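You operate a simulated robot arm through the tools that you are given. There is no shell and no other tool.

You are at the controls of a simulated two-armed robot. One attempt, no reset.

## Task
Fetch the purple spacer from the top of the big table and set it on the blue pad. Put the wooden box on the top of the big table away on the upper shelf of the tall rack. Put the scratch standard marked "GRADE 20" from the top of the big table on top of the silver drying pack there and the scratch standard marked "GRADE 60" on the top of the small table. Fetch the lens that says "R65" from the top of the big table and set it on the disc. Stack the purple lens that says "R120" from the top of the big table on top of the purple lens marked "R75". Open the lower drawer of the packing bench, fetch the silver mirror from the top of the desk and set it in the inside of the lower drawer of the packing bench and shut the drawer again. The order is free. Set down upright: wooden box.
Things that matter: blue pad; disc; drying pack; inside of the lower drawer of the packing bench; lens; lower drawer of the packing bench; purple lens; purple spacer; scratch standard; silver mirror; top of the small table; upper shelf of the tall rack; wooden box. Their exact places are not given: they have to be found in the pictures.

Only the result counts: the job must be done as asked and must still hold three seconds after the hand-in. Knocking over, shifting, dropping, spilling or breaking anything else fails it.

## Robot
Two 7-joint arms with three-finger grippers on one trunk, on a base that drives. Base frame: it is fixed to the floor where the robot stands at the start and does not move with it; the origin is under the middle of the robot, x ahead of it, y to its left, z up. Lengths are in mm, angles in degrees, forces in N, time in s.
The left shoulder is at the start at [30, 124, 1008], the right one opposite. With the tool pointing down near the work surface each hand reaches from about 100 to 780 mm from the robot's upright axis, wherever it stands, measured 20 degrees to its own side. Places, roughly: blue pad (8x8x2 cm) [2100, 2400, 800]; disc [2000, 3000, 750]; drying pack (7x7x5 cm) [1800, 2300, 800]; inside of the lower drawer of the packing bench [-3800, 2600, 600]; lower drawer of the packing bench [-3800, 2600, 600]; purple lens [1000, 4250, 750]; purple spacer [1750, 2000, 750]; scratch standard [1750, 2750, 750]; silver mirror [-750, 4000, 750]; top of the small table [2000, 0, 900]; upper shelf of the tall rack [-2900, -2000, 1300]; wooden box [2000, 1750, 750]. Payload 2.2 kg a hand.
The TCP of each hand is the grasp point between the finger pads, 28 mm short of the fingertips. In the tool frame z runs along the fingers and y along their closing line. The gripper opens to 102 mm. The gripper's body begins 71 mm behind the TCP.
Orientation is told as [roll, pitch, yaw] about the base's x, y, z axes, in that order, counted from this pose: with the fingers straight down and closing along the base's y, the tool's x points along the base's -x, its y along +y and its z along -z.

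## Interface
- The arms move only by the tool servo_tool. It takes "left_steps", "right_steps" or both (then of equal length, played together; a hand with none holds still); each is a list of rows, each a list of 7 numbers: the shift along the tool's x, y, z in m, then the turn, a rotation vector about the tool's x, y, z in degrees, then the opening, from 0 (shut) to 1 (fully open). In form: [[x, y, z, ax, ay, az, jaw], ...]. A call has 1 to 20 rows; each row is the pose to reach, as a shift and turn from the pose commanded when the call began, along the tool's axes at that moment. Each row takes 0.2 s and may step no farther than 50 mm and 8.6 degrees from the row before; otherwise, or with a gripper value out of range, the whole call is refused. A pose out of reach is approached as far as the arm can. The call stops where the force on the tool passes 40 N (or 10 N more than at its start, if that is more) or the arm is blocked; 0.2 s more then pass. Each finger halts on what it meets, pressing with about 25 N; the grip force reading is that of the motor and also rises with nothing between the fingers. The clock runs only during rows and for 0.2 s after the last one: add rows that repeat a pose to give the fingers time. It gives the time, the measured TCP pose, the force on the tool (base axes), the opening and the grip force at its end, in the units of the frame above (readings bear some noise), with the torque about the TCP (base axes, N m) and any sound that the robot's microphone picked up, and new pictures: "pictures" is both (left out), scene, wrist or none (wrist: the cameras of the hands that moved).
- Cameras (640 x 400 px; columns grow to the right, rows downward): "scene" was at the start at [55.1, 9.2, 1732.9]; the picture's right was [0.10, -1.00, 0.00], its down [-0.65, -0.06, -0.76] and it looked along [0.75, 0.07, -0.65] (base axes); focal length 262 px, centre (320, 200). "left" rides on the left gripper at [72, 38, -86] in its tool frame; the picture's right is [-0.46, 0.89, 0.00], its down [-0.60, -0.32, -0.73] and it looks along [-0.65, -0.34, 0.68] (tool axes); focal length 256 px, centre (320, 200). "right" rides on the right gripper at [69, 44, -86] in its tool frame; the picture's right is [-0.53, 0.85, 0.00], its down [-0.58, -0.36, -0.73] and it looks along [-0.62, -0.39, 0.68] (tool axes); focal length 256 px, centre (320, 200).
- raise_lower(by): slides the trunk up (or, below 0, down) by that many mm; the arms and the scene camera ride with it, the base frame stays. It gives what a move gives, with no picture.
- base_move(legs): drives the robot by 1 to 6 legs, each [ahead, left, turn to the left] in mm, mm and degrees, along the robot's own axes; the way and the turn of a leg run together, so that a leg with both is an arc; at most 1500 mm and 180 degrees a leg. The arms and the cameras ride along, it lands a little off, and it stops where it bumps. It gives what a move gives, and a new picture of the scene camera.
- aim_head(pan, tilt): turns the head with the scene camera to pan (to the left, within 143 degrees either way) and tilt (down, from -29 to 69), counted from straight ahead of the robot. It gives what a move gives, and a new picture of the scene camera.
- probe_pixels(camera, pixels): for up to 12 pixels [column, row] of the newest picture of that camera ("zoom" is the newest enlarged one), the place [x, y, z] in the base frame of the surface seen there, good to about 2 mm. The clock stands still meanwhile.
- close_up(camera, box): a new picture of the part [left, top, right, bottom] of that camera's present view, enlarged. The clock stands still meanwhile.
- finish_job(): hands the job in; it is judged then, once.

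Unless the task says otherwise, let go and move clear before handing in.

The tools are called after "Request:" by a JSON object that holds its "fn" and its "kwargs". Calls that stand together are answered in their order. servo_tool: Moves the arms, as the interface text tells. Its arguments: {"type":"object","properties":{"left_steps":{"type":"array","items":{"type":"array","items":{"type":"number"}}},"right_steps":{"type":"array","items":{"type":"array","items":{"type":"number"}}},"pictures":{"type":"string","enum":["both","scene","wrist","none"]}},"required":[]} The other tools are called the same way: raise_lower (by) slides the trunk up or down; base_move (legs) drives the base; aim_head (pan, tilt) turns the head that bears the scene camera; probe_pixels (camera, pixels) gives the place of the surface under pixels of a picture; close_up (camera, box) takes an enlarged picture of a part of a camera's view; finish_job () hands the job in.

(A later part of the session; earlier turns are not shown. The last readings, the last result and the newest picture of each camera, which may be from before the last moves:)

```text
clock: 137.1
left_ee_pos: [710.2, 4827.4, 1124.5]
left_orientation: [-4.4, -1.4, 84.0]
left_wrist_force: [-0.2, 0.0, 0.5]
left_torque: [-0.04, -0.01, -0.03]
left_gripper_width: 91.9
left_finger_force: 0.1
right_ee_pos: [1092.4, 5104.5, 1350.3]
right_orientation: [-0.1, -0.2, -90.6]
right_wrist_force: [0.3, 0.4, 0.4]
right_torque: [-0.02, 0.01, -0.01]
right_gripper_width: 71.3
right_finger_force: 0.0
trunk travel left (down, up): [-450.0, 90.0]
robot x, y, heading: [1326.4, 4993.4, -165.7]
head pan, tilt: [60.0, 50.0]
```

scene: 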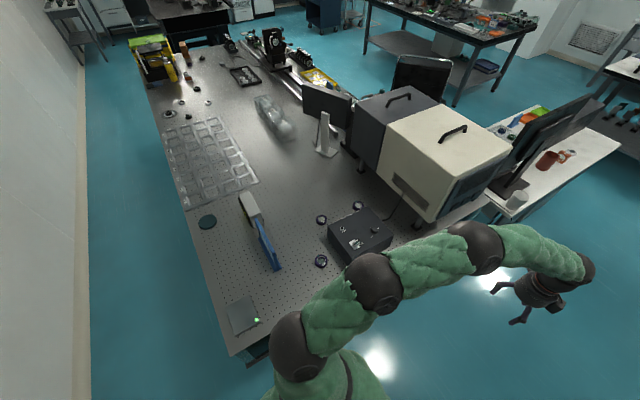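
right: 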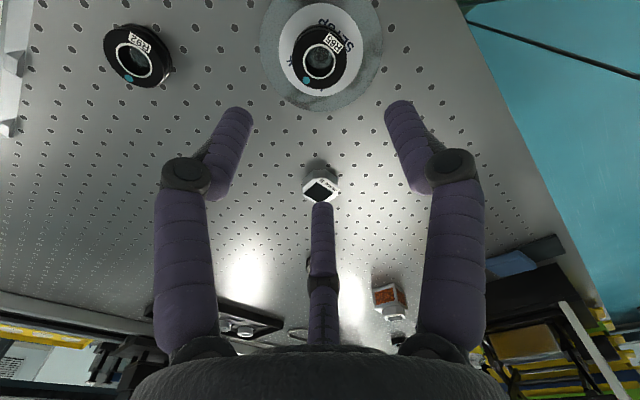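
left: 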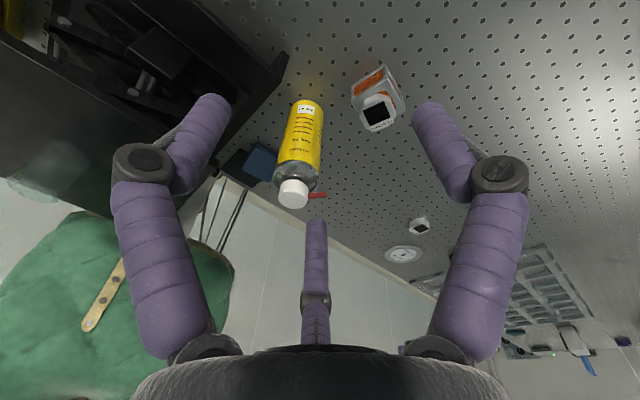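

Right arm tucked. I turn left 90° and look.

Request:
{"fn": "base_move", "kwargs": {"legs": [[0, 0, 90.3]]}}

Request:
{"fn": "aim_head", "kwargs": {"pan": -15, "tilt": 50}}

```text
clock: 141.2
left_ee_pos: [1476.8, 4375.9, 1125.1]
left_orientation: [-4.4, -1.5, 172.4]
left_wrist_force: [0.1, 0.7, 0.8]
left_torque: [0.01, 0.02, -0.02]
left_gripper_width: 91.9
left_finger_force: 0.1
right_ee_pos: [1211.0, 4763.7, 1350.6]
right_orientation: [-0.1, -0.2, -2.1]
right_wrist_force: [0.7, -0.4, 1.2]
right_torque: [0.0, 0.02, 0.01]
right_gripper_width: 71.5
right_finger_force: 0.0
trunk travel left (down, up): [-450.0, 90.0]
robot x, y, heading: [1328.2, 4995.3, -77.0]
head pan, tilt: [60.0, 50.0]
```

scene: 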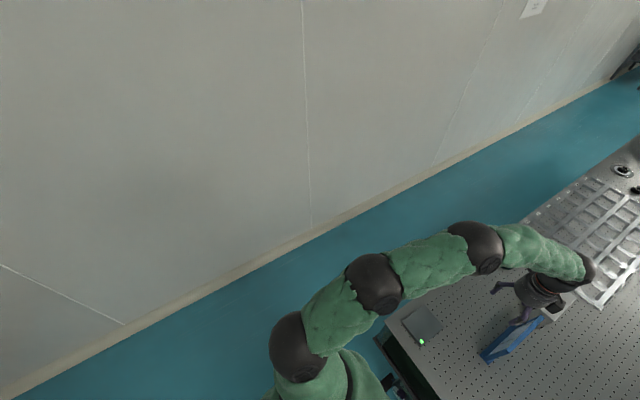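

```text
clock: 142.7
left_ee_pos: [1476.4, 4374.8, 1124.3]
left_orientation: [-4.3, -1.3, 172.4]
left_wrist_force: [0.1, 0.1, -0.2]
left_torque: [-0.01, -0.01, -0.03]
left_gripper_width: 91.9
left_finger_force: 0.1
right_ee_pos: [1211.5, 4762.9, 1351.2]
right_orientation: [-0.1, -0.1, -2.1]
right_wrist_force: [0.4, 0.1, 0.3]
right_torque: [0.01, -0.02, 0.0]
right_gripper_width: 71.5
right_finger_force: 0.1
trunk travel left (down, up): [-450.0, 90.0]
robot x, y, heading: [1327.9, 4992.1, -77.1]
head pan, tilt: [-15.0, 50.0]
```

scene: 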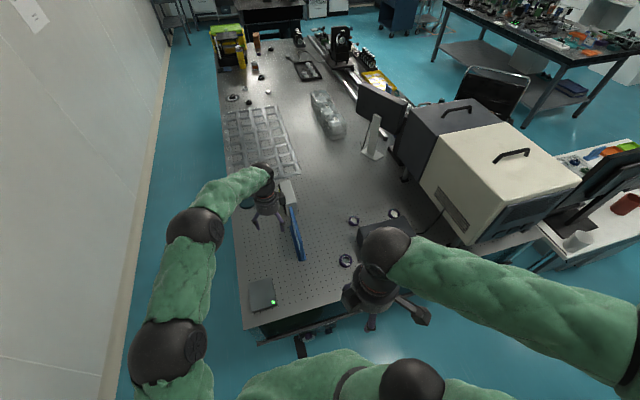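

I correct the heading and move right by ~590 mm in two parts, watching the white machine.

Request:
{"fn": "base_move", "kwargs": {"legs": [[0, 0, 1.7], [0, -590, 0]]}}

```text
clock: 146.4
left_ee_pos: [932.7, 4233.2, 1123.1]
left_orientation: [-4.4, -1.4, 174.6]
left_wrist_force: [-0.3, 0.4, -1.1]
left_torque: [-0.02, -0.02, 0.01]
left_gripper_width: 91.7
left_finger_force: 0.0
right_ee_pos: [653.7, 4609.3, 1350.9]
right_orientation: [-0.1, -0.2, 0.1]
right_wrist_force: [-1.0, 0.7, 0.2]
right_torque: [-0.02, -0.02, 0.01]
right_gripper_width: 71.4
right_finger_force: 0.0
trunk travel left (down, up): [-450.0, 90.0]
robot x, y, heading: [761.4, 4845.1, -74.9]
head pan, tilt: [-15.0, 50.0]
```

scene: 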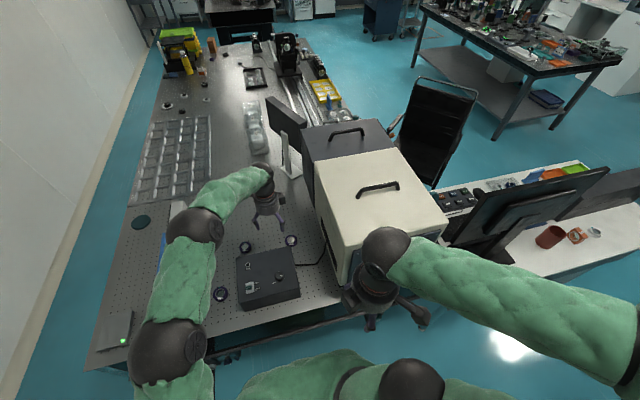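

I probe the lenses, black box, machine and desk corner from this position.

Request:
{"fn": "probe_pixels", "kwargs": {"camera": "scene", "pixels": [[245, 246], [291, 240], [240, 262], [290, 250], [300, 292], [240, 305], [345, 272], [320, 180], [445, 225], [500, 275], [430, 180], [330, 320]]}}

Request:
{"fn": "close_up", "kwargs": {"camera": "scene", "box": [220, 220, 320, 320]}}

```text
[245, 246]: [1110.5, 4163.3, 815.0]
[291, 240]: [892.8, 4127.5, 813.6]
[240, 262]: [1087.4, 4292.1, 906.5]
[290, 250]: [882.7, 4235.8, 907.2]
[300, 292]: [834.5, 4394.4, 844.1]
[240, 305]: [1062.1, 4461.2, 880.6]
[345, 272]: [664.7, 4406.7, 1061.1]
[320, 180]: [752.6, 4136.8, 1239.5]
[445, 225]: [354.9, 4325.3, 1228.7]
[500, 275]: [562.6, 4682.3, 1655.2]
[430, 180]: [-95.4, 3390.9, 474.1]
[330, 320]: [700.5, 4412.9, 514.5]
```

```text
4.00 times, centred on (270, 270) of scene
```

zoom: 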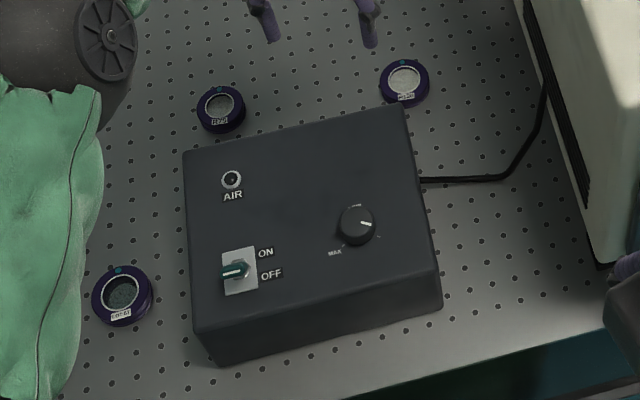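

The lenses are free of the box. I drive ahead 105 mm and then straighten the left hand's tilt.

Request:
{"fn": "base_move", "kwargs": {"legs": [[105, 0, 0]]}}

Request:
{"fn": "servo_tool", "kwargs": {"left_steps": [[0, 0, -0.02, -4.4, 1.4, 0, 0.9], [0, 0, -0.02, -4.4, 1.4, 0, 0.9]], "pictures": "both"}}

```text
clock: 147.6
left_ee_pos: [959.9, 4130.1, 1124.2]
left_orientation: [-4.3, -1.4, 174.5]
left_wrist_force: [-0.1, -0.1, -0.7]
left_torque: [0.05, -0.02, -0.02]
left_gripper_width: 91.8
left_finger_force: 0.1
right_ee_pos: [681.8, 4509.5, 1349.7]
right_orientation: [-0.1, -0.2, -0.1]
right_wrist_force: [-0.2, 0.7, 0.2]
right_torque: [0.03, 0.0, -0.01]
right_gripper_width: 71.2
right_finger_force: 0.0
trunk travel left (down, up): [-450.0, 90.0]
robot x, y, heading: [788.6, 4742.9, -75.1]
head pan, tilt: [-15.0, 50.0]
```

scene: 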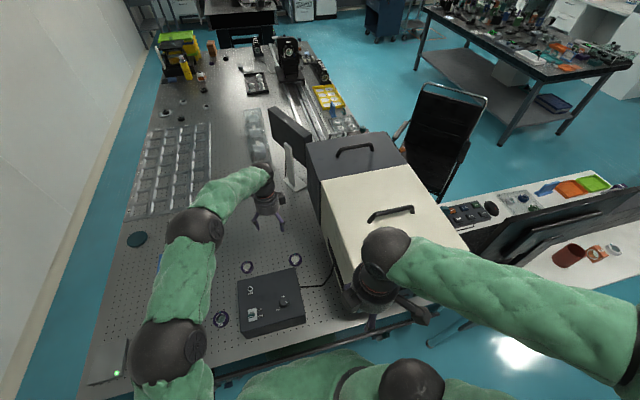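

```text
clock: 148.2
left_ee_pos: [961.2, 4128.6, 1143.2]
left_orientation: [-0.1, -0.1, 174.5]
left_wrist_force: [0.0, -0.4, 0.2]
left_torque: [0.05, 0.04, 0.01]
left_gripper_width: 91.9
left_finger_force: 0.0
right_ee_pos: [681.2, 4506.9, 1349.6]
right_orientation: [0.0, 0.0, 0.0]
right_wrist_force: [0.7, 0.1, -0.8]
right_torque: [0.07, 0.05, 0.01]
right_gripper_width: 71.5
right_finger_force: 0.0
trunk travel left (down, up): [-450.0, 90.0]
robot x, y, heading: [791.7, 4744.5, -74.9]
head pan, tilt: [-15.0, 50.0]
```

scene: 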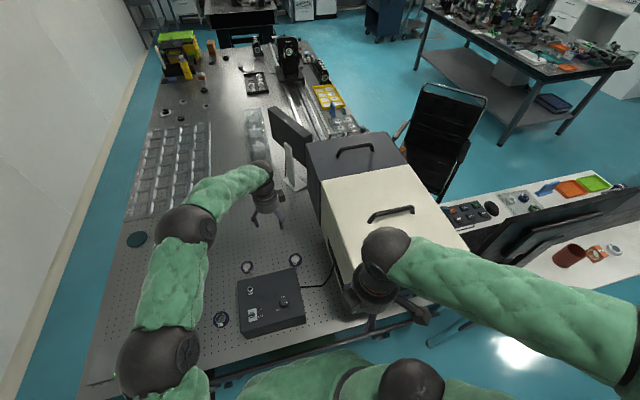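
left: 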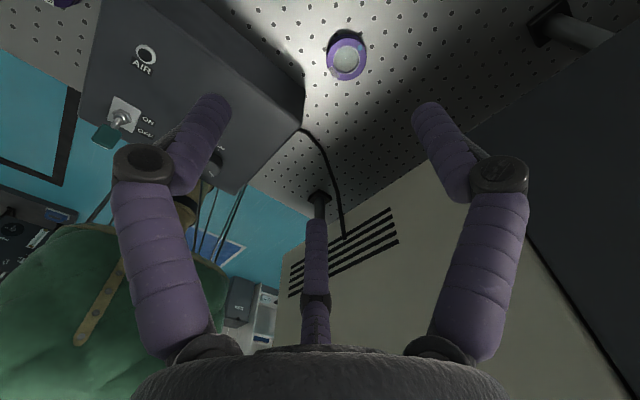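

R120 is at wrist (345,57). I probe its rim, the box edge and the machine's leg.

Request:
{"fn": "probe_pixels", "kwargs": {"camera": "left", "pixels": [[330, 60], [362, 55], [345, 42], [348, 77], [346, 58], [300, 90], [303, 118], [250, 60], [320, 195], [570, 25], [400, 210], [245, 180]]}}

Request:
{"fn": "close_up", "kwargs": {"camera": "left", "box": [270, 0, 430, 120]}}

```text
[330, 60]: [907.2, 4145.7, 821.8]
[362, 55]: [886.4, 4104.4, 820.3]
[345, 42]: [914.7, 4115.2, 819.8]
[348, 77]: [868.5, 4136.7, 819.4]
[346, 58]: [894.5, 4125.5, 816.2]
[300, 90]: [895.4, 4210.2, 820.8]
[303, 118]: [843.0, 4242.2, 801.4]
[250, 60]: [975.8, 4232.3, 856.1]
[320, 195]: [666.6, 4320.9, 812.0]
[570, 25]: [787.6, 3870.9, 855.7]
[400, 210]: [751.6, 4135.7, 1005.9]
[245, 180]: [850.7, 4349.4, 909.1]
```

```text
3.33 times, centred on (350, 60) of left
```

zoom: 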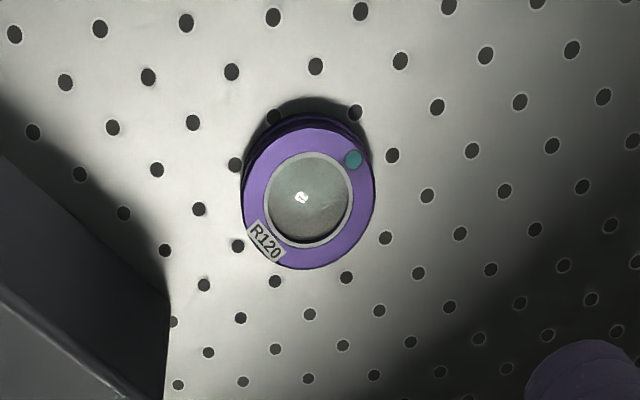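

R120's centre is (894,4125.5), top 820; box face is 85 mm away, the machine 140 mm. I move over it and descend to ~100 mm above.

Request:
{"fn": "servo_tool", "kwargs": {"left_steps": [[-0.0332, 0.0047, 0, 0, 0, 0, 0.75], [-0.0664, 0.0095, 0, 0, 0, 0, 0.75], [-0.0664, 0.0095, 0.045, 0, 0, 0, 0.75], [-0.0664, 0.0095, 0.09, 0, 0, 0, 0.75], [-0.0664, 0.0095, 0.135, 0, 0, 0, 0.75], [-0.0664, 0.0095, 0.18, 0, 0, 0, 0.75], [-0.0664, 0.0095, 0.215, 0, 0, 0, 0.75], [-0.0664, 0.0095, 0.215, 0, 0, 0, 0.75]], "pictures": "both"}}

Request:
{"fn": "close_up", "kwargs": {"camera": "left", "box": [240, 20, 400, 140]}}

```text
clock: 150.0
left_ee_pos: [893.8, 4127.7, 928.8]
left_orientation: [-0.1, 0.1, 174.4]
left_wrist_force: [-0.1, 0.3, 0.3]
left_torque: [0.0, -0.01, -0.02]
left_gripper_width: 76.1
left_finger_force: 0.1
right_ee_pos: [680.1, 4509.2, 1350.1]
right_orientation: [-0.1, -0.2, 0.1]
right_wrist_force: [0.8, 0.2, 0.2]
right_torque: [0.02, 0.02, 0.02]
right_gripper_width: 71.4
right_finger_force: 0.0
trunk travel left (down, up): [-450.0, 90.0]
robot x, y, heading: [787.4, 4742.2, -74.9]
head pan, tilt: [-15.0, 50.0]
```

scene: 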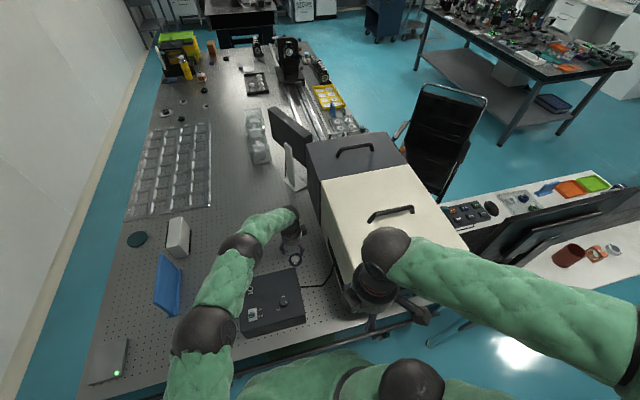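
left: 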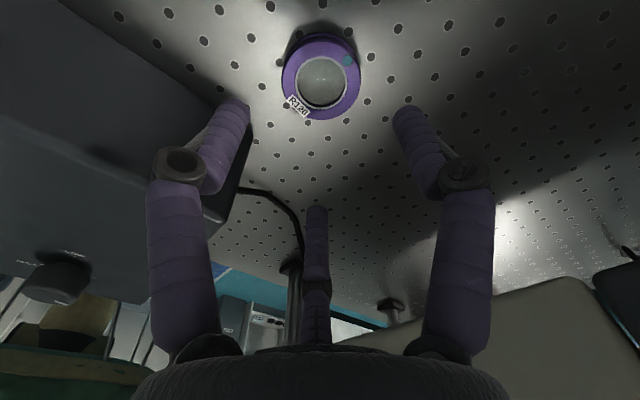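

```text
3.33 times, centred on (320, 80) of left
```

zoom: 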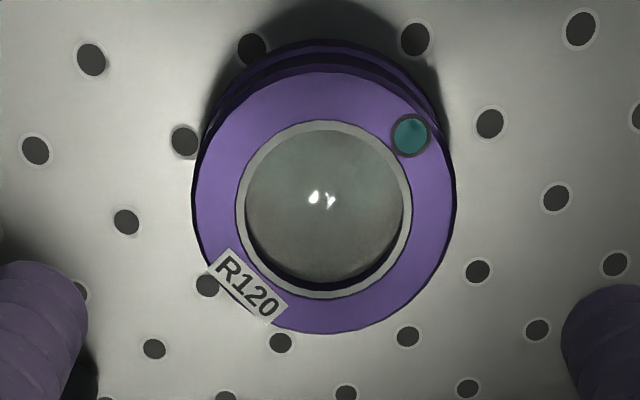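

Everything is clear. I descend to grip height and close.

Request:
{"fn": "servo_tool", "kwargs": {"left_steps": [[0, 0.001, 0.04, 0, 0, 0, 0.75], [0, 0.001, 0.075, 0, 0, 0, 0.75], [0, 0.001, 0.099, 0, 0, 0, 0.75], [0, 0.001, 0.099, 0, 0, 0, 0.5], [0, 0.001, 0.099, 0, 0, 0, 0.25], [0, 0.001, 0.099, 0, 0, 0, 0.2], [0, 0.001, 0.099, 0, 0, 0, 0.2], [0, 0.001, 0.099, 0, 0, 0, 0.2]], "pictures": "wrist"}}

```text
clock: 151.8
left_ee_pos: [896.2, 4125.6, 828.0]
left_orientation: [0.0, 0.1, 174.4]
left_wrist_force: [0.7, -0.3, 0.1]
left_torque: [0.0, -0.01, 0.0]
left_gripper_width: 58.2
left_finger_force: 24.9
right_ee_pos: [682.2, 4508.6, 1351.0]
right_orientation: [-0.1, -0.1, -0.1]
right_wrist_force: [-0.6, 0.0, -0.3]
right_torque: [-0.01, 0.0, 0.01]
right_gripper_width: 71.4
right_finger_force: 0.0
trunk travel left (down, up): [-450.0, 90.0]
robot x, y, heading: [792.0, 4744.4, -75.0]
head pan, tilt: [-15.0, 50.0]
```

left: 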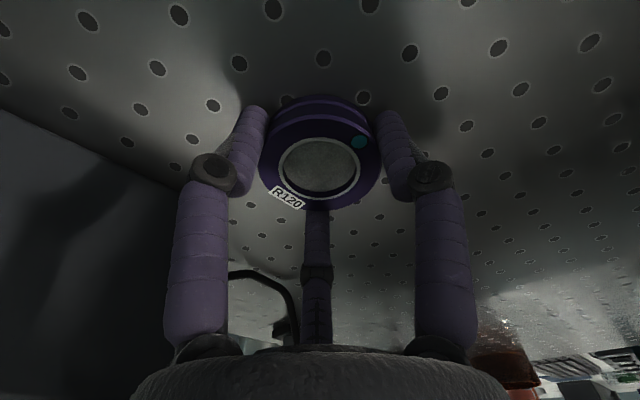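

R120 is gripped (58 mm, 25 N). I lift it and move over toward R75.

Request:
{"fn": "servo_tool", "kwargs": {"left_steps": [[0, 0, -0.03, 0, 0, 0, 0.2], [0, 0, -0.07, 0, 0, 0, 0.2], [0, 0, -0.11, 0, 0, 0, 0.2], [0, 0, -0.15, 0, 0, 0, 0.2], [0, 0, -0.19, 0, 0, 0, 0.2], [0.04, -0.01, -0.19, 0, 0, 0, 0.2], [0.08, -0.02, -0.19, 0, 0, 0, 0.2], [0.12, -0.03, -0.19, 0, 0, 0, 0.2], [0.16, -0.04, -0.19, 0, 0, 0, 0.2], [0.2, -0.047, -0.19, 0, 0, 0, 0.2], [0.2, -0.047, -0.19, 0, 0, 0, 0.2]], "pictures": "both"}}

```text
clock: 154.2
left_ee_pos: [1097.7, 4152.5, 1020.7]
left_orientation: [0.0, 0.1, 174.4]
left_wrist_force: [-0.1, 0.2, -0.6]
left_torque: [0.0, 0.02, 0.02]
left_gripper_width: 58.0
left_finger_force: 24.9
right_ee_pos: [681.1, 4509.3, 1350.5]
right_orientation: [-0.1, -0.1, 0.0]
right_wrist_force: [-0.2, -0.7, 0.0]
right_torque: [-0.01, -0.01, -0.04]
right_gripper_width: 71.6
right_finger_force: 0.1
trunk travel left (down, up): [-450.0, 90.0]
robot x, y, heading: [791.3, 4743.7, -74.9]
head pan, tilt: [-15.0, 50.0]
```

scene: 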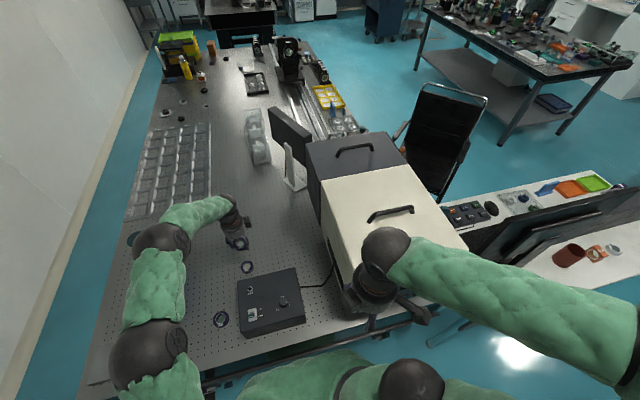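
left: 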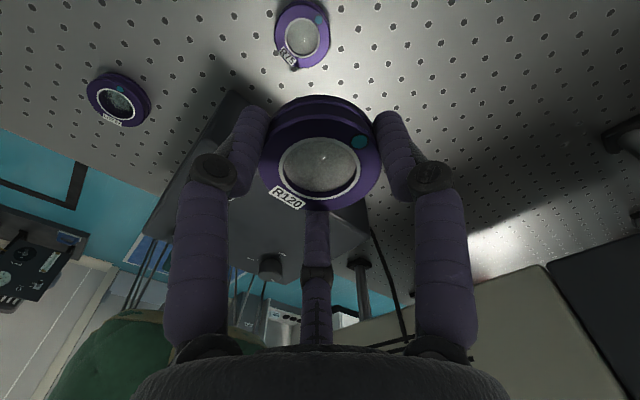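

R75 appears at wrist (301,35). I probe its rim.

Request:
{"fn": "probe_pixels", "kwargs": {"camera": "left", "pixels": [[281, 36], [322, 32], [300, 8], [304, 60], [302, 35], [288, 14], [316, 52], [317, 14]]}}

Request:
{"fn": "close_up", "kwargs": {"camera": "left", "box": [250, 0, 350, 80]}}

```text
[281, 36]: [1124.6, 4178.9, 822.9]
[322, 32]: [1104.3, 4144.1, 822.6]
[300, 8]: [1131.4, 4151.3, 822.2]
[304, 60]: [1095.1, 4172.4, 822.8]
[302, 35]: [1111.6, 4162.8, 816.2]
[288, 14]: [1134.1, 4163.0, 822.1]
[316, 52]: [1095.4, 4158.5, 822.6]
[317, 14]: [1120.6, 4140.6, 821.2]
```

```text
5.00 times, centred on (300, 40) of left
```

zoom: 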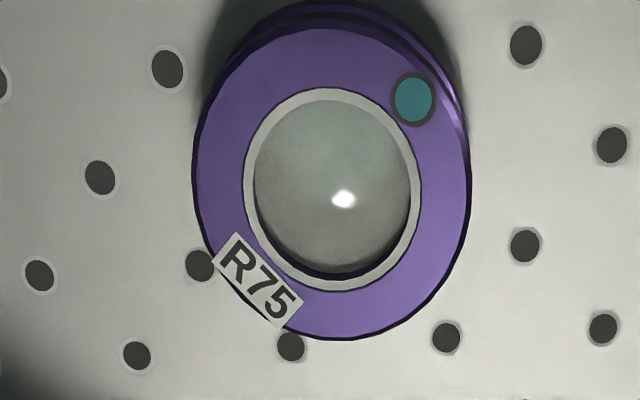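

R75's centre ≈ (1113.5,4161.5), top 822. I check where R120 sits in the hand.

Request:
{"fn": "probe_pixels", "kwargs": {"camera": "left", "pixels": [[275, 165], [368, 165], [320, 128], [322, 203], [345, 135], [295, 135], [320, 165], [280, 180], [362, 185]]}}

```text
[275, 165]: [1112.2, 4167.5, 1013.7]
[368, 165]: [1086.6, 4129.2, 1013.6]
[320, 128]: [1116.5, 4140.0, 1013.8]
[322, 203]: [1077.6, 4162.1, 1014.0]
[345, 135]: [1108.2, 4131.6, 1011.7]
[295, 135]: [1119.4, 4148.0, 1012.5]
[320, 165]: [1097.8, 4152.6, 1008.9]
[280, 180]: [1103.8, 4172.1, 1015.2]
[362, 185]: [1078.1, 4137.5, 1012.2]
```

R120 is centred at about (1098,4151) in the hand. I shift by (15.5,10.5) mm and lower to ~8 mm above R75.

Request:
{"fn": "servo_tool", "kwargs": {"left_steps": [[0.0144, -0.0119, 0, 0, 0, 0, 0.2], [0.0144, -0.0119, 0.04, 0, 0, 0, 0.2], [0.0144, -0.0119, 0.08, 0, 0, 0, 0.2], [0.0144, -0.0119, 0.12, 0, 0, 0, 0.2], [0.0144, -0.0119, 0.15, 0, 0, 0, 0.2], [0.0144, -0.0119, 0.158, 0, 0, 0, 0.2], [0.0144, -0.0119, 0.158, 0, 0, 0, 0.2]], "pictures": "both"}}

Request:
{"fn": "close_up", "kwargs": {"camera": "left", "box": [240, 60, 400, 220]}}

```text
clock: 155.8
left_ee_pos: [1111.7, 4162.2, 861.1]
left_orientation: [0.0, 0.0, 174.4]
left_wrist_force: [-0.4, -0.3, -1.2]
left_torque: [0.0, -0.01, 0.03]
left_gripper_width: 58.4
left_finger_force: 24.7
right_ee_pos: [681.2, 4508.2, 1350.0]
right_orientation: [-0.1, -0.2, -0.1]
right_wrist_force: [0.7, -0.8, 0.3]
right_torque: [-0.03, 0.0, -0.02]
right_gripper_width: 71.3
right_finger_force: 0.0
trunk travel left (down, up): [-450.0, 90.0]
robot x, y, heading: [789.8, 4745.6, -74.9]
head pan, tilt: [-15.0, 50.0]
```

scene: 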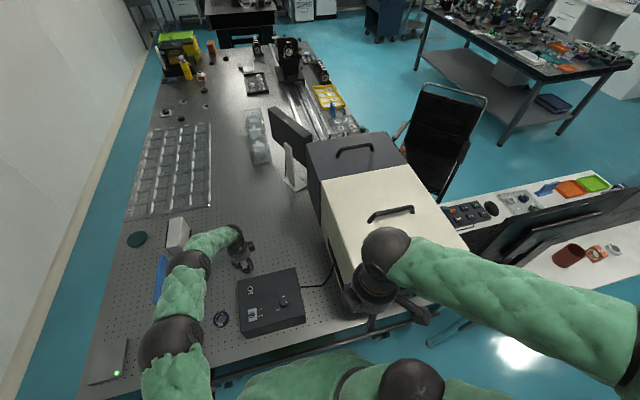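
left: 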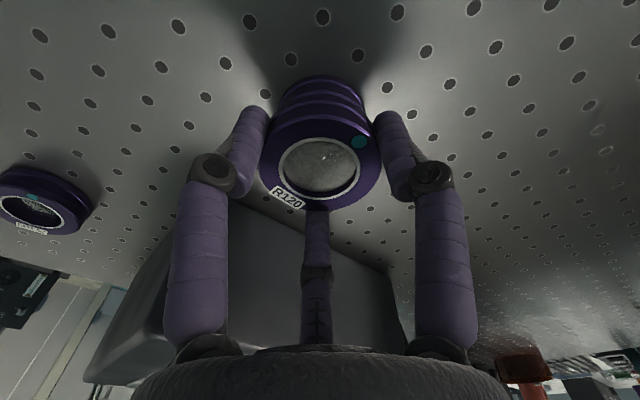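

```text
2.50 times, centred on (320, 140) of left
```

zoom: 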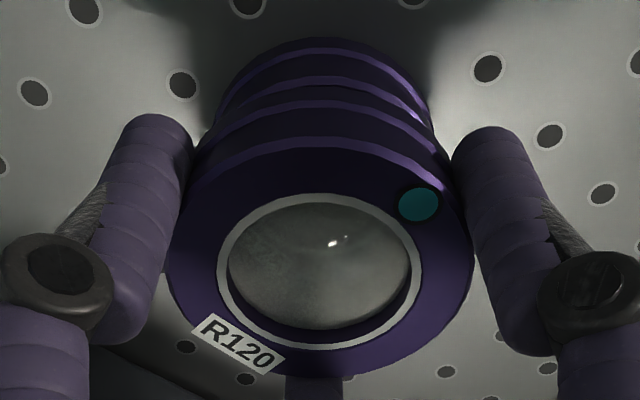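

R120 looks aligned above R75. I lower 6 mm, then by small steps until contact.

Request:
{"fn": "servo_tool", "kwargs": {"left_steps": [[0, 0, 0.004, 0, 0, 0, 0.2], [0, 0, 0.006, 0, 0, 0, 0.2], [0, 0, 0.006, 0, 0, 0, 0.2]], "pictures": "none"}}

Request:
{"fn": "servo_tool", "kwargs": {"left_steps": [[0, 0, 0.001, 0, 0, 0, 0.2], [0, 0, 0.0015, 0, 0, 0, 0.2], [0, 0, 0.0015, 0, 0, 0, 0.2]], "pictures": "none"}}

```text
clock: 156.6
left_ee_pos: [1112.8, 4162.1, 854.6]
left_orientation: [0.0, -0.1, 174.4]
left_wrist_force: [0.2, -0.3, -1.3]
left_torque: [0.01, 0.0, 0.03]
left_gripper_width: 58.1
left_finger_force: 24.4
right_ee_pos: [681.6, 4507.9, 1350.3]
right_orientation: [-0.2, -0.1, 0.1]
right_wrist_force: [-0.1, -0.1, -0.6]
right_torque: [-0.01, 0.0, 0.03]
right_gripper_width: 71.3
right_finger_force: 0.1
trunk travel left (down, up): [-450.0, 90.0]
robot x, y, heading: [790.5, 4742.6, -74.9]
head pan, tilt: [-15.0, 50.0]
```

```text
clock: 157.4
left_ee_pos: [1111.9, 4162.8, 853.4]
left_orientation: [0.1, -0.1, 174.3]
left_wrist_force: [0.0, 0.7, -0.9]
left_torque: [-0.02, 0.0, 0.01]
left_gripper_width: 58.1
left_finger_force: 25.4
right_ee_pos: [682.0, 4508.6, 1350.0]
right_orientation: [-0.2, 0.0, 0.1]
right_wrist_force: [-0.2, -0.8, 0.2]
right_torque: [-0.01, -0.01, 0.02]
right_gripper_width: 71.4
right_finger_force: 0.0
trunk travel left (down, up): [-450.0, 90.0]
robot x, y, heading: [788.5, 4741.9, -75.1]
head pan, tilt: [-15.0, 50.0]
```

Request:
{"fn": "servo_tool", "kwargs": {"left_steps": [[0, 0, 0.001, 0, 0, 0, 0.2], [0, 0, 0.0015, 0, 0, 0, 0.2], [0, 0, 0.0015, 0, 0, 0, 0.2]], "pictures": "wrist"}}

```text
clock: 158.2
left_ee_pos: [1113.2, 4163.0, 853.2]
left_orientation: [0.1, -0.1, 174.4]
left_wrist_force: [0.4, -0.2, 0.0]
left_torque: [-0.02, 0.0, 0.03]
left_gripper_width: 58.2
left_finger_force: 25.2
right_ee_pos: [681.6, 4508.0, 1350.1]
right_orientation: [-0.1, -0.1, 0.0]
right_wrist_force: [0.3, 0.6, 0.0]
right_torque: [-0.02, 0.03, 0.02]
right_gripper_width: 71.5
right_finger_force: 0.2
trunk travel left (down, up): [-450.0, 90.0]
robot x, y, heading: [789.8, 4745.3, -75.0]
head pan, tilt: [-15.0, 50.0]
```

left: 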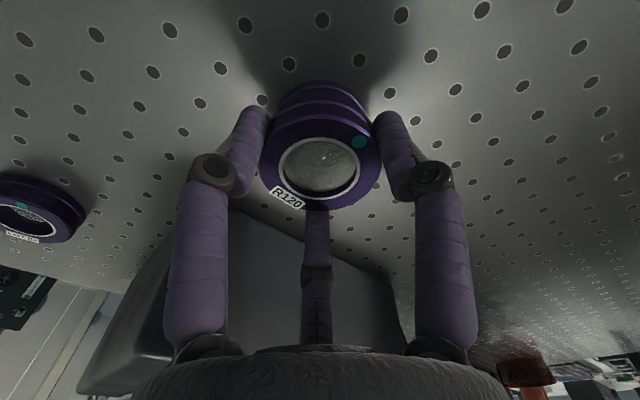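

No contact force yet; I go on by 1 mm steps.

Request:
{"fn": "servo_tool", "kwargs": {"left_steps": [[0, 0, 0.001, 0, 0, 0, 0.2], [0, 0, 0.001, 0, 0, 0, 0.2]], "pictures": "none"}}

Request:
{"fn": "servo_tool", "kwargs": {"left_steps": [[0, 0, 0.0007, 0, 0, 0, 0.2], [0, 0, 0.0007, 0, 0, 0, 0.2]], "pictures": "none"}}

```text
clock: 158.8
left_ee_pos: [1113.1, 4162.5, 850.9]
left_orientation: [0.0, -0.2, 174.4]
left_wrist_force: [0.8, 0.3, -1.0]
left_torque: [0.01, 0.0, 0.03]
left_gripper_width: 58.2
left_finger_force: 24.8
right_ee_pos: [680.9, 4509.5, 1350.2]
right_orientation: [-0.1, -0.1, -0.1]
right_wrist_force: [-0.2, 0.6, 0.3]
right_torque: [-0.02, -0.04, -0.01]
right_gripper_width: 71.6
right_finger_force: 0.1
trunk travel left (down, up): [-450.0, 90.0]
robot x, y, heading: [785.5, 4744.8, -75.2]
head pan, tilt: [-15.0, 50.0]
```

```text
clock: 159.4
left_ee_pos: [1113.5, 4163.3, 851.9]
left_orientation: [0.0, -0.1, 174.4]
left_wrist_force: [0.4, -0.3, -1.2]
left_torque: [0.02, 0.02, -0.01]
left_gripper_width: 58.2
left_finger_force: 25.0
right_ee_pos: [682.5, 4509.0, 1351.4]
right_orientation: [-0.1, -0.2, 0.0]
right_wrist_force: [0.0, 0.0, -0.1]
right_torque: [0.01, 0.06, 0.0]
right_gripper_width: 71.1
right_finger_force: 0.1
trunk travel left (down, up): [-450.0, 90.0]
robot x, y, heading: [788.6, 4747.1, -75.1]
head pan, tilt: [-15.0, 50.0]
```

Request:
{"fn": "servo_tool", "kwargs": {"left_steps": [[0, 0, 0.001, 0, 0, 0, 0.2], [0, 0, 0.001, 0, 0, 0, 0.2]], "pictures": "wrist"}}

Request:
{"fn": "close_up", "kwargs": {"camera": "left", "box": [240, 60, 400, 220]}}

```text
clock: 160.0
left_ee_pos: [1112.9, 4164.2, 851.4]
left_orientation: [0.0, 0.0, 174.3]
left_wrist_force: [0.2, 0.3, 1.4]
left_torque: [0.02, -0.04, 0.03]
left_gripper_width: 58.3
left_finger_force: 24.7
right_ee_pos: [680.9, 4509.0, 1350.5]
right_orientation: [0.0, -0.2, 0.0]
right_wrist_force: [0.4, 0.7, 1.2]
right_torque: [-0.02, 0.01, -0.03]
right_gripper_width: 71.6
right_finger_force: 0.0
trunk travel left (down, up): [-450.0, 90.0]
robot x, y, heading: [787.2, 4745.6, -74.9]
head pan, tilt: [-15.0, 50.0]
```

left: 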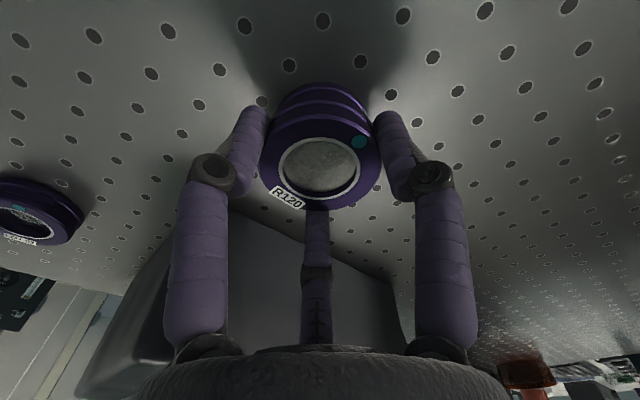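

```text
2.50 times, centred on (320, 140) of left
```

zoom: 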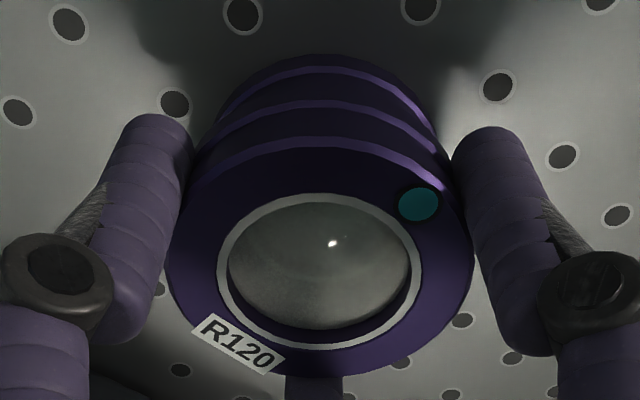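

Slight contact seems to begin; one more millimetre.

Request:
{"fn": "servo_tool", "kwargs": {"left_steps": [[0, 0, 0.001, 0, 0, 0, 0.2], [0, 0, 0.001, 0, 0, 0, 0.2]], "pictures": "none"}}

```text
clock: 160.6
left_ee_pos: [1113.2, 4163.4, 849.6]
left_orientation: [0.0, 0.0, 174.4]
left_wrist_force: [0.7, 0.1, 4.0]
left_torque: [0.05, -0.03, 0.02]
left_gripper_width: 58.2
left_finger_force: 24.8
right_ee_pos: [682.2, 4508.8, 1350.2]
right_orientation: [-0.2, -0.1, 0.0]
right_wrist_force: [-0.4, 0.0, 0.0]
right_torque: [0.02, 0.02, 0.01]
right_gripper_width: 71.3
right_finger_force: 0.0
trunk travel left (down, up): [-450.0, 90.0]
robot x, y, heading: [787.8, 4741.6, -75.1]
head pan, tilt: [-15.0, 50.0]
```

Contact (4 N). I release gently and lift.

Request:
{"fn": "servo_tool", "kwargs": {"left_steps": [[0, 0, -0.0005, 0, 0, 0, 0.5], [0, 0, -0.0005, 0, 0, 0, 0.75], [0, 0, -0.0005, 0, 0, 0, 0.75], [0, 0, -0.0005, 0, 0, 0, 0.75], [0, 0, -0.03, 0, 0, 0, 0.75], [0, 0, -0.07, 0, 0, 0, 0.75], [0, 0, -0.11, 0, 0, 0, 0.75], [0, 0, -0.15, 0, 0, 0, 0.75], [0, 0, -0.19, 0, 0, 0, 0.75], [0, 0, -0.23, 0, 0, 0, 0.75], [0, 0, -0.27, 0, 0, 0, 0.75]], "pictures": "both"}}

Request:
{"fn": "close_up", "kwargs": {"camera": "scene", "box": [200, 210, 320, 340]}}

```text
clock: 163.0
left_ee_pos: [1113.6, 4164.5, 1120.6]
left_orientation: [-0.1, -0.2, 174.3]
left_wrist_force: [-0.6, 1.2, 0.0]
left_torque: [0.0, -0.03, 0.01]
left_gripper_width: 76.5
left_finger_force: 0.1
right_ee_pos: [681.5, 4509.2, 1351.0]
right_orientation: [-0.1, -0.1, -0.1]
right_wrist_force: [-0.6, 0.9, 0.3]
right_torque: [-0.03, -0.01, 0.0]
right_gripper_width: 71.5
right_finger_force: 0.0
trunk travel left (down, up): [-450.0, 90.0]
robot x, y, heading: [791.1, 4744.8, -75.2]
head pan, tilt: [-15.0, 50.0]
```

scene: 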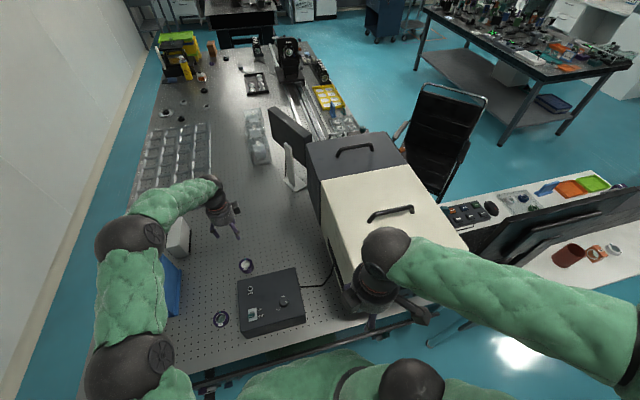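
left: 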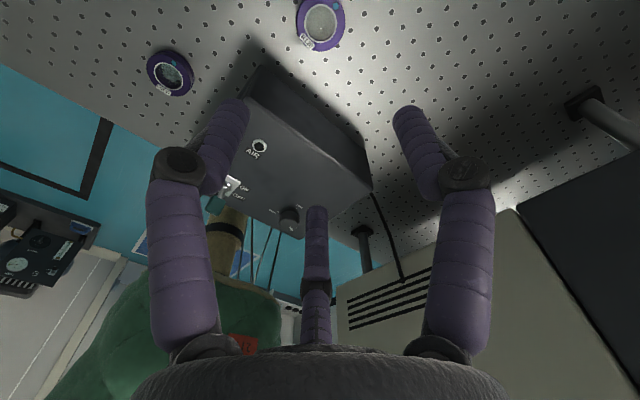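

```text
3.08 times, centred on (260, 275) of scene
```

zoom: 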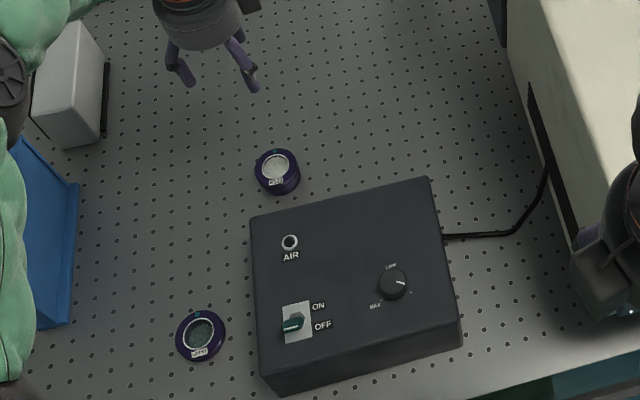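

R120 now sits on R75. The desk is close on my right; I look at it to find the silver mirror.

Request:
{"fn": "aim_head", "kwargs": {"pan": -55, "tilt": 35}}

Request:
{"fn": "aim_head", "kwargs": {"pan": -100, "tilt": 30}}

```text
clock: 164.0
left_ee_pos: [1113.7, 4164.6, 1118.9]
left_orientation: [0.0, 0.1, 174.4]
left_wrist_force: [-0.1, -0.4, 0.1]
left_torque: [-0.03, 0.01, -0.01]
left_gripper_width: 76.7
left_finger_force: 0.1
right_ee_pos: [681.2, 4509.1, 1351.7]
right_orientation: [-0.1, -0.1, 0.0]
right_wrist_force: [0.1, -0.6, 0.0]
right_torque: [0.02, 0.0, 0.0]
right_gripper_width: 71.5
right_finger_force: 0.0
trunk travel left (down, up): [-450.0, 90.0]
robot x, y, heading: [786.9, 4743.1, -74.9]
head pan, tilt: [-55.0, 35.0]
```

scene: 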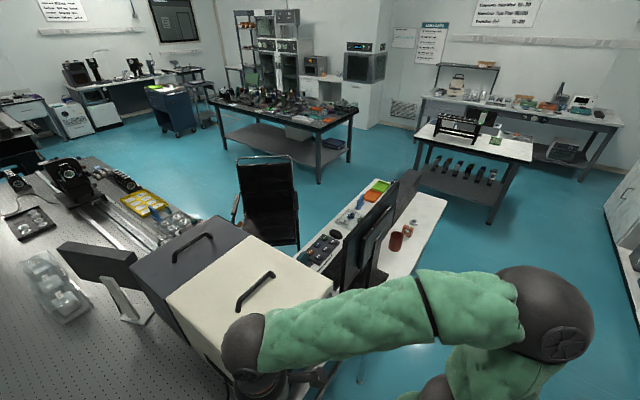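

```text
clock: 165.2
left_ee_pos: [1113.8, 4162.8, 1120.2]
left_orientation: [-0.1, 0.0, 174.4]
left_wrist_force: [0.4, 0.2, 0.4]
left_torque: [0.01, 0.0, 0.01]
left_gripper_width: 76.4
left_finger_force: 0.1
right_ee_pos: [681.4, 4508.3, 1351.7]
right_orientation: [-0.1, -0.1, 0.0]
right_wrist_force: [0.4, -0.3, 0.8]
right_torque: [-0.04, -0.01, -0.01]
right_gripper_width: 71.4
right_finger_force: 0.0
trunk travel left (down, up): [-450.0, 90.0]
robot x, y, heading: [787.9, 4744.6, -75.0]
head pan, tilt: [-100.0, 30.0]
```

scene: 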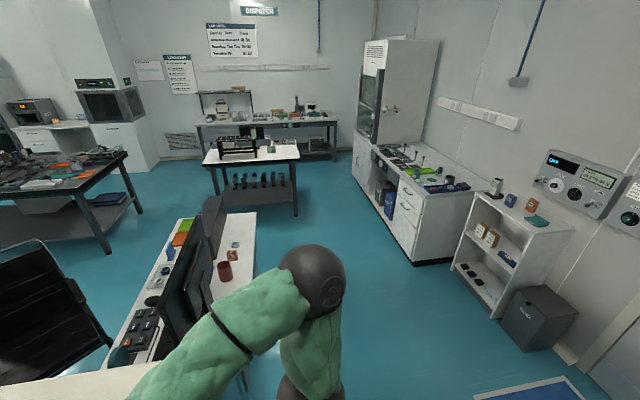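

I zoom in on the desk items.

Request:
{"fn": "close_up", "kwargs": {"camera": "scene", "box": [100, 190, 280, 370]}}

Request:
{"fn": "probe_pixels", "kwargs": {"camera": "scene", "pixels": [[235, 245], [225, 270], [250, 215], [182, 225], [165, 265], [250, 230], [150, 310], [245, 290], [130, 350], [210, 220]]}}

```text
2.22 times, centred on (190, 280) of scene
```

zoom: 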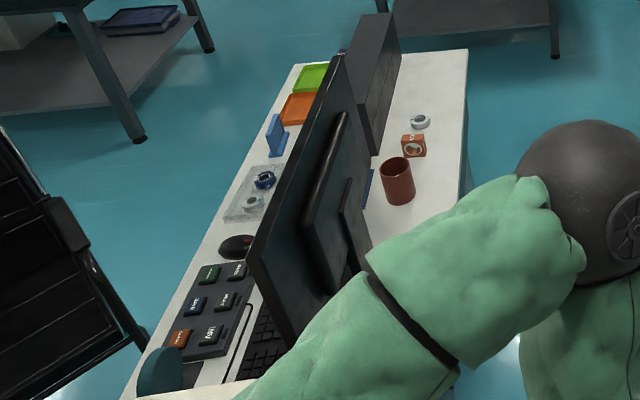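

```text
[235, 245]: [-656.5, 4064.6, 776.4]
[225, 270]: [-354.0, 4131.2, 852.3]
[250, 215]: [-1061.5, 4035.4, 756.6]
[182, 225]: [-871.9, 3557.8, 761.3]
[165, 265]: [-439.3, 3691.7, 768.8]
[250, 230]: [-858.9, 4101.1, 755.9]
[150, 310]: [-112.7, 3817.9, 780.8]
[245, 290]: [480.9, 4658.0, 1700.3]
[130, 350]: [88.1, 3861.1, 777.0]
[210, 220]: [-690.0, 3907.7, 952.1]
```

Silver ring-like items are at zoom (420,122) and (250,203). I probe and enlarge them.

Request:
{"fn": "probe_pixels", "kwargs": {"camera": "zoom", "pixels": [[420, 121], [412, 145], [250, 203], [264, 180], [395, 180], [460, 60], [420, 60], [300, 70]]}}

Request:
{"fn": "close_up", "kwargs": {"camera": "scene", "box": [215, 225, 255, 265]}}

Request:
{"fn": "close_up", "kwargs": {"camera": "scene", "box": [155, 250, 195, 280]}}

```text
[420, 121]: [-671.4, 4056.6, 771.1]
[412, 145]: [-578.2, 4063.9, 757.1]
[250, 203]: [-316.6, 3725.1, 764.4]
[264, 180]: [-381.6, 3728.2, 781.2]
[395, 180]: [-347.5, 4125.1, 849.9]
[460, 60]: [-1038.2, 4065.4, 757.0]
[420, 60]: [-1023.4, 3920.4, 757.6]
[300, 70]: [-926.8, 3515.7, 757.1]
```

```text
10.00 times, centred on (235, 245) of scene
```

zoom: 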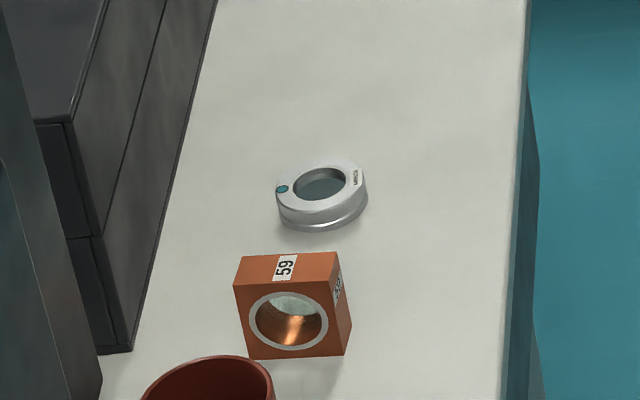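

```text
13.33 times, centred on (175, 265) of scene
```

zoom: 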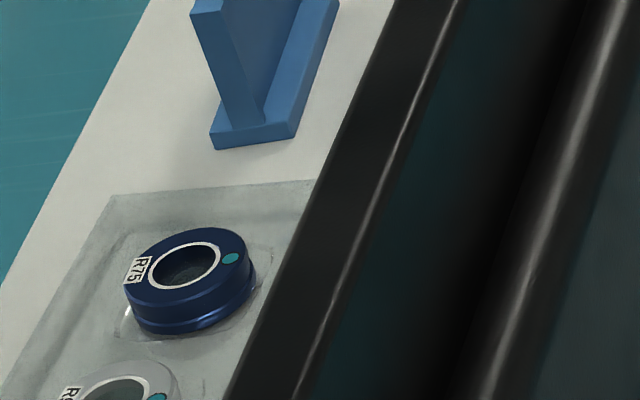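

The silver mirror is the ring at (-671,4057,771) on the desk's door side, near me. I retract the left arm first, then drive there.

Request:
{"fn": "servo_tool", "kwargs": {"left_steps": [[-0.0131, -0.0351, -0.025, 0, 0, 0, 0.75], [-0.0262, -0.0702, -0.05, 0, 0, 0, 0.75], [-0.0394, -0.1054, -0.075, 0, 0, 0, 0.75], [-0.0525, -0.1405, -0.1, 0, 0, 0, 0.75], [-0.0656, -0.1756, -0.125, 0, 0, 0, 0.75], [-0.0787, -0.2107, -0.15, 0, 0, 0, 0.75], [-0.0919, -0.2459, -0.175, 0, 0, 0, 0.75], [-0.105, -0.281, -0.2, 0, 0, 0, 0.75]], "pictures": "none"}}

Request:
{"fn": "aim_head", "kwargs": {"pan": -75, "tilt": 55}}

```text
clock: 167.0
left_ee_pos: [1034.7, 4457.2, 1320.4]
left_orientation: [0.0, 0.0, 174.3]
left_wrist_force: [-0.3, 0.7, 0.2]
left_torque: [-0.04, 0.04, -0.01]
left_gripper_width: 76.6
left_finger_force: 0.1
right_ee_pos: [681.1, 4509.1, 1350.8]
right_orientation: [-0.3, 0.0, 0.0]
right_wrist_force: [-0.2, -0.2, -0.3]
right_torque: [-0.03, 0.01, -0.03]
right_gripper_width: 71.1
right_finger_force: 0.0
trunk travel left (down, up): [-450.0, 90.0]
robot x, y, heading: [786.3, 4744.4, -74.9]
head pan, tilt: [-100.0, 30.0]
```

```text
clock: 167.8
left_ee_pos: [1035.6, 4455.4, 1319.6]
left_orientation: [0.0, 0.0, 174.4]
left_wrist_force: [-0.5, -0.2, -0.2]
left_torque: [0.02, 0.0, 0.02]
left_gripper_width: 76.5
left_finger_force: 0.1
right_ee_pos: [683.2, 4509.0, 1350.3]
right_orientation: [-0.1, -0.1, 0.0]
right_wrist_force: [0.2, -0.4, -0.3]
right_torque: [-0.03, 0.0, -0.03]
right_gripper_width: 71.3
right_finger_force: 0.1
trunk travel left (down, up): [-450.0, 90.0]
robot x, y, heading: [790.4, 4744.5, -74.9]
head pan, tilt: [-75.0, 55.0]
```

scene: 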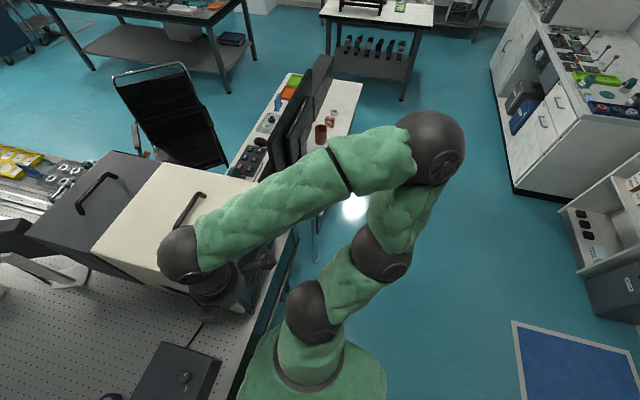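

I probe the desk's outer edge and the corridor.

Request:
{"fn": "probe_pixels", "kwargs": {"camera": "scene", "pixels": [[358, 95], [345, 125], [322, 185], [365, 82], [510, 190], [500, 100], [565, 215], [515, 325], [400, 250], [330, 120], [320, 130]]}}

```text
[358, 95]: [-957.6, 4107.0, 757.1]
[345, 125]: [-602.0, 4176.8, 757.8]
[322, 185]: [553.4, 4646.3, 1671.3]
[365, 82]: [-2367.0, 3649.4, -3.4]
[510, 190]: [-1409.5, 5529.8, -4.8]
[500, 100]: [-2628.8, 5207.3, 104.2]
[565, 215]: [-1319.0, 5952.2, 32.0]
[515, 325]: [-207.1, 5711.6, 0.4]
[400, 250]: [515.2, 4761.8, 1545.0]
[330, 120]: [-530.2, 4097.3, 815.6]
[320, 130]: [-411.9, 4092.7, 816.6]
```

Desk edge is at v≈4215. I back off 90 mm and drive right 1460 mm along the desk.

Request:
{"fn": "base_move", "kwargs": {"legs": [[-100, 0, 0], [0, -1460, 0]]}}

Request:
{"fn": "aim_head", "kwargs": {"pan": -10, "tilt": 55}}

```text
clock: 175.8
left_ee_pos: [-400.9, 4178.9, 1320.9]
left_orientation: [0.1, 0.0, 174.0]
left_wrist_force: [-0.5, 0.1, 0.6]
left_torque: [-0.01, 0.0, -0.03]
left_gripper_width: 76.5
left_finger_force: 0.0
right_ee_pos: [-754.0, 4235.0, 1350.2]
right_orientation: [-0.1, 0.0, -0.6]
right_wrist_force: [-0.6, 0.6, -1.0]
right_torque: [0.01, 0.01, 0.01]
right_gripper_width: 71.4
right_finger_force: 0.1
trunk travel left (down, up): [-450.0, 90.0]
robot x, y, heading: [-648.0, 4472.0, -75.7]
head pan, tilt: [-75.0, 55.0]
```

scene: 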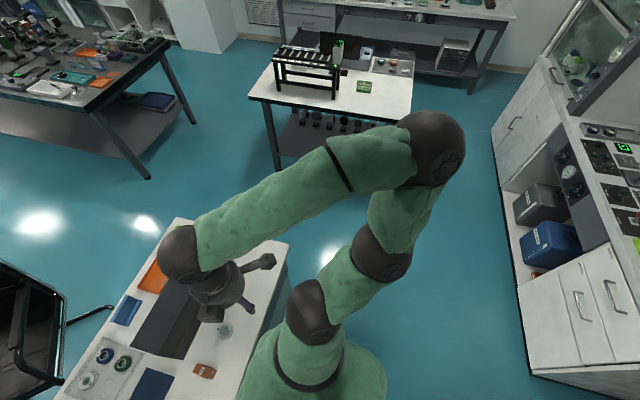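

```text
clock: 177.2
left_ee_pos: [-401.5, 4179.0, 1319.9]
left_orientation: [0.1, -0.2, 173.9]
left_wrist_force: [0.3, -0.3, 0.1]
left_torque: [0.01, -0.01, 0.0]
left_gripper_width: 76.4
left_finger_force: 0.2
right_ee_pos: [-755.4, 4235.3, 1350.2]
right_orientation: [0.0, -0.1, -0.5]
right_wrist_force: [-1.1, 0.3, -0.1]
right_torque: [0.0, 0.01, 0.02]
right_gripper_width: 71.4
right_finger_force: 0.1
trunk travel left (down, up): [-450.0, 90.0]
robot x, y, heading: [-642.5, 4470.2, -75.5]
head pan, tilt: [-10.0, 55.0]
```

scene: 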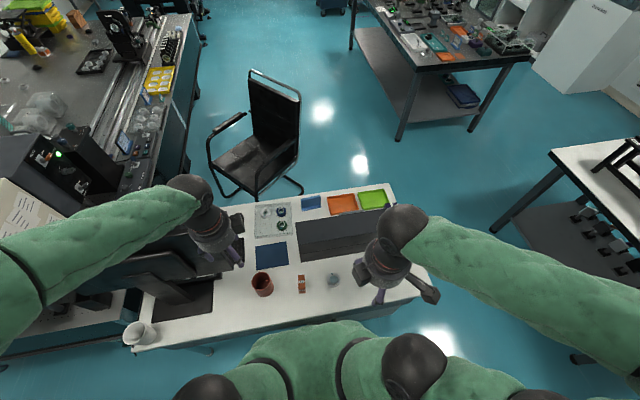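

The silver mirror is at pixel (332,279). I zoom in.

Request:
{"fn": "close_up", "kwargs": {"camera": "scene", "box": [240, 250, 440, 330]}}

Request:
{"fn": "close_up", "kwargs": {"camera": "scene", "box": [316, 266, 348, 292]}}

Request:
{"fn": "probe_pixels", "kwargs": {"camera": "scene", "pixels": [[332, 275], [326, 279], [339, 279], [332, 284], [302, 283], [360, 300]]}}

```text
3.20 times, centred on (340, 290) of scene
```

zoom: 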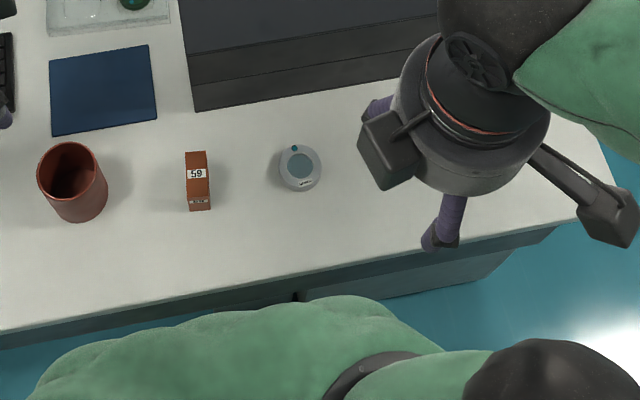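

```text
15.38 times, centred on (332, 279) of scene
```

zoom: 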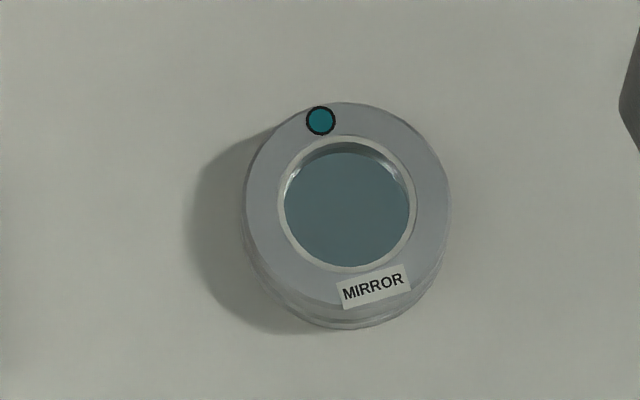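

```text
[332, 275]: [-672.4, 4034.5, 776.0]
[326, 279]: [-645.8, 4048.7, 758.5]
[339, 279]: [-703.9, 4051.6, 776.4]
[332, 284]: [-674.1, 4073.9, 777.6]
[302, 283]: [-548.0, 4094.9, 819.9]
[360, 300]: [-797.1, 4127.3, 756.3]
```

It reads "MIRROR"; centre ≈ (-674,4054), top 777, desk 757. I bring the right hand over it.

Request:
{"fn": "servo_tool", "kwargs": {"right_steps": [[-0.02, -0.045, 0, 0, 0, 0, 0.75], [-0.04, -0.09, 0, 0, 0, 0, 0.75], [-0.06, -0.135, 0, 0, 0, 0, 0.75], [-0.0826, -0.1803, 0, 0, 0, 0, 0.75], [-0.0826, -0.1803, 0.045, 0, 0, 0, 0.75], [-0.0826, -0.1803, 0.09, 0, 0, 0, 0.75], [-0.0826, -0.1803, 0.135, 0, 0, 0, 0.75], [-0.0826, -0.1803, 0.18, 0, 0, 0, 0.75], [-0.0826, -0.1803, 0.225, 0, 0, 0, 0.75], [-0.0826, -0.1803, 0.27, 0, 0, 0, 0.75], [-0.0826, -0.1803, 0.315, 0, 0, 0, 0.75], [-0.0826, -0.1803, 0.36, 0, 0, 0, 0.75], [-0.0826, -0.1803, 0.405, 0, 0, 0, 0.75], [-0.0826, -0.1803, 0.45, 0, 0, 0, 0.75], [-0.0826, -0.1803, 0.45, 0, 0, 0, 0.75]], "pictures": "both"}}

```text
refused: row 4 steps farther than a row can; nothing moved
```

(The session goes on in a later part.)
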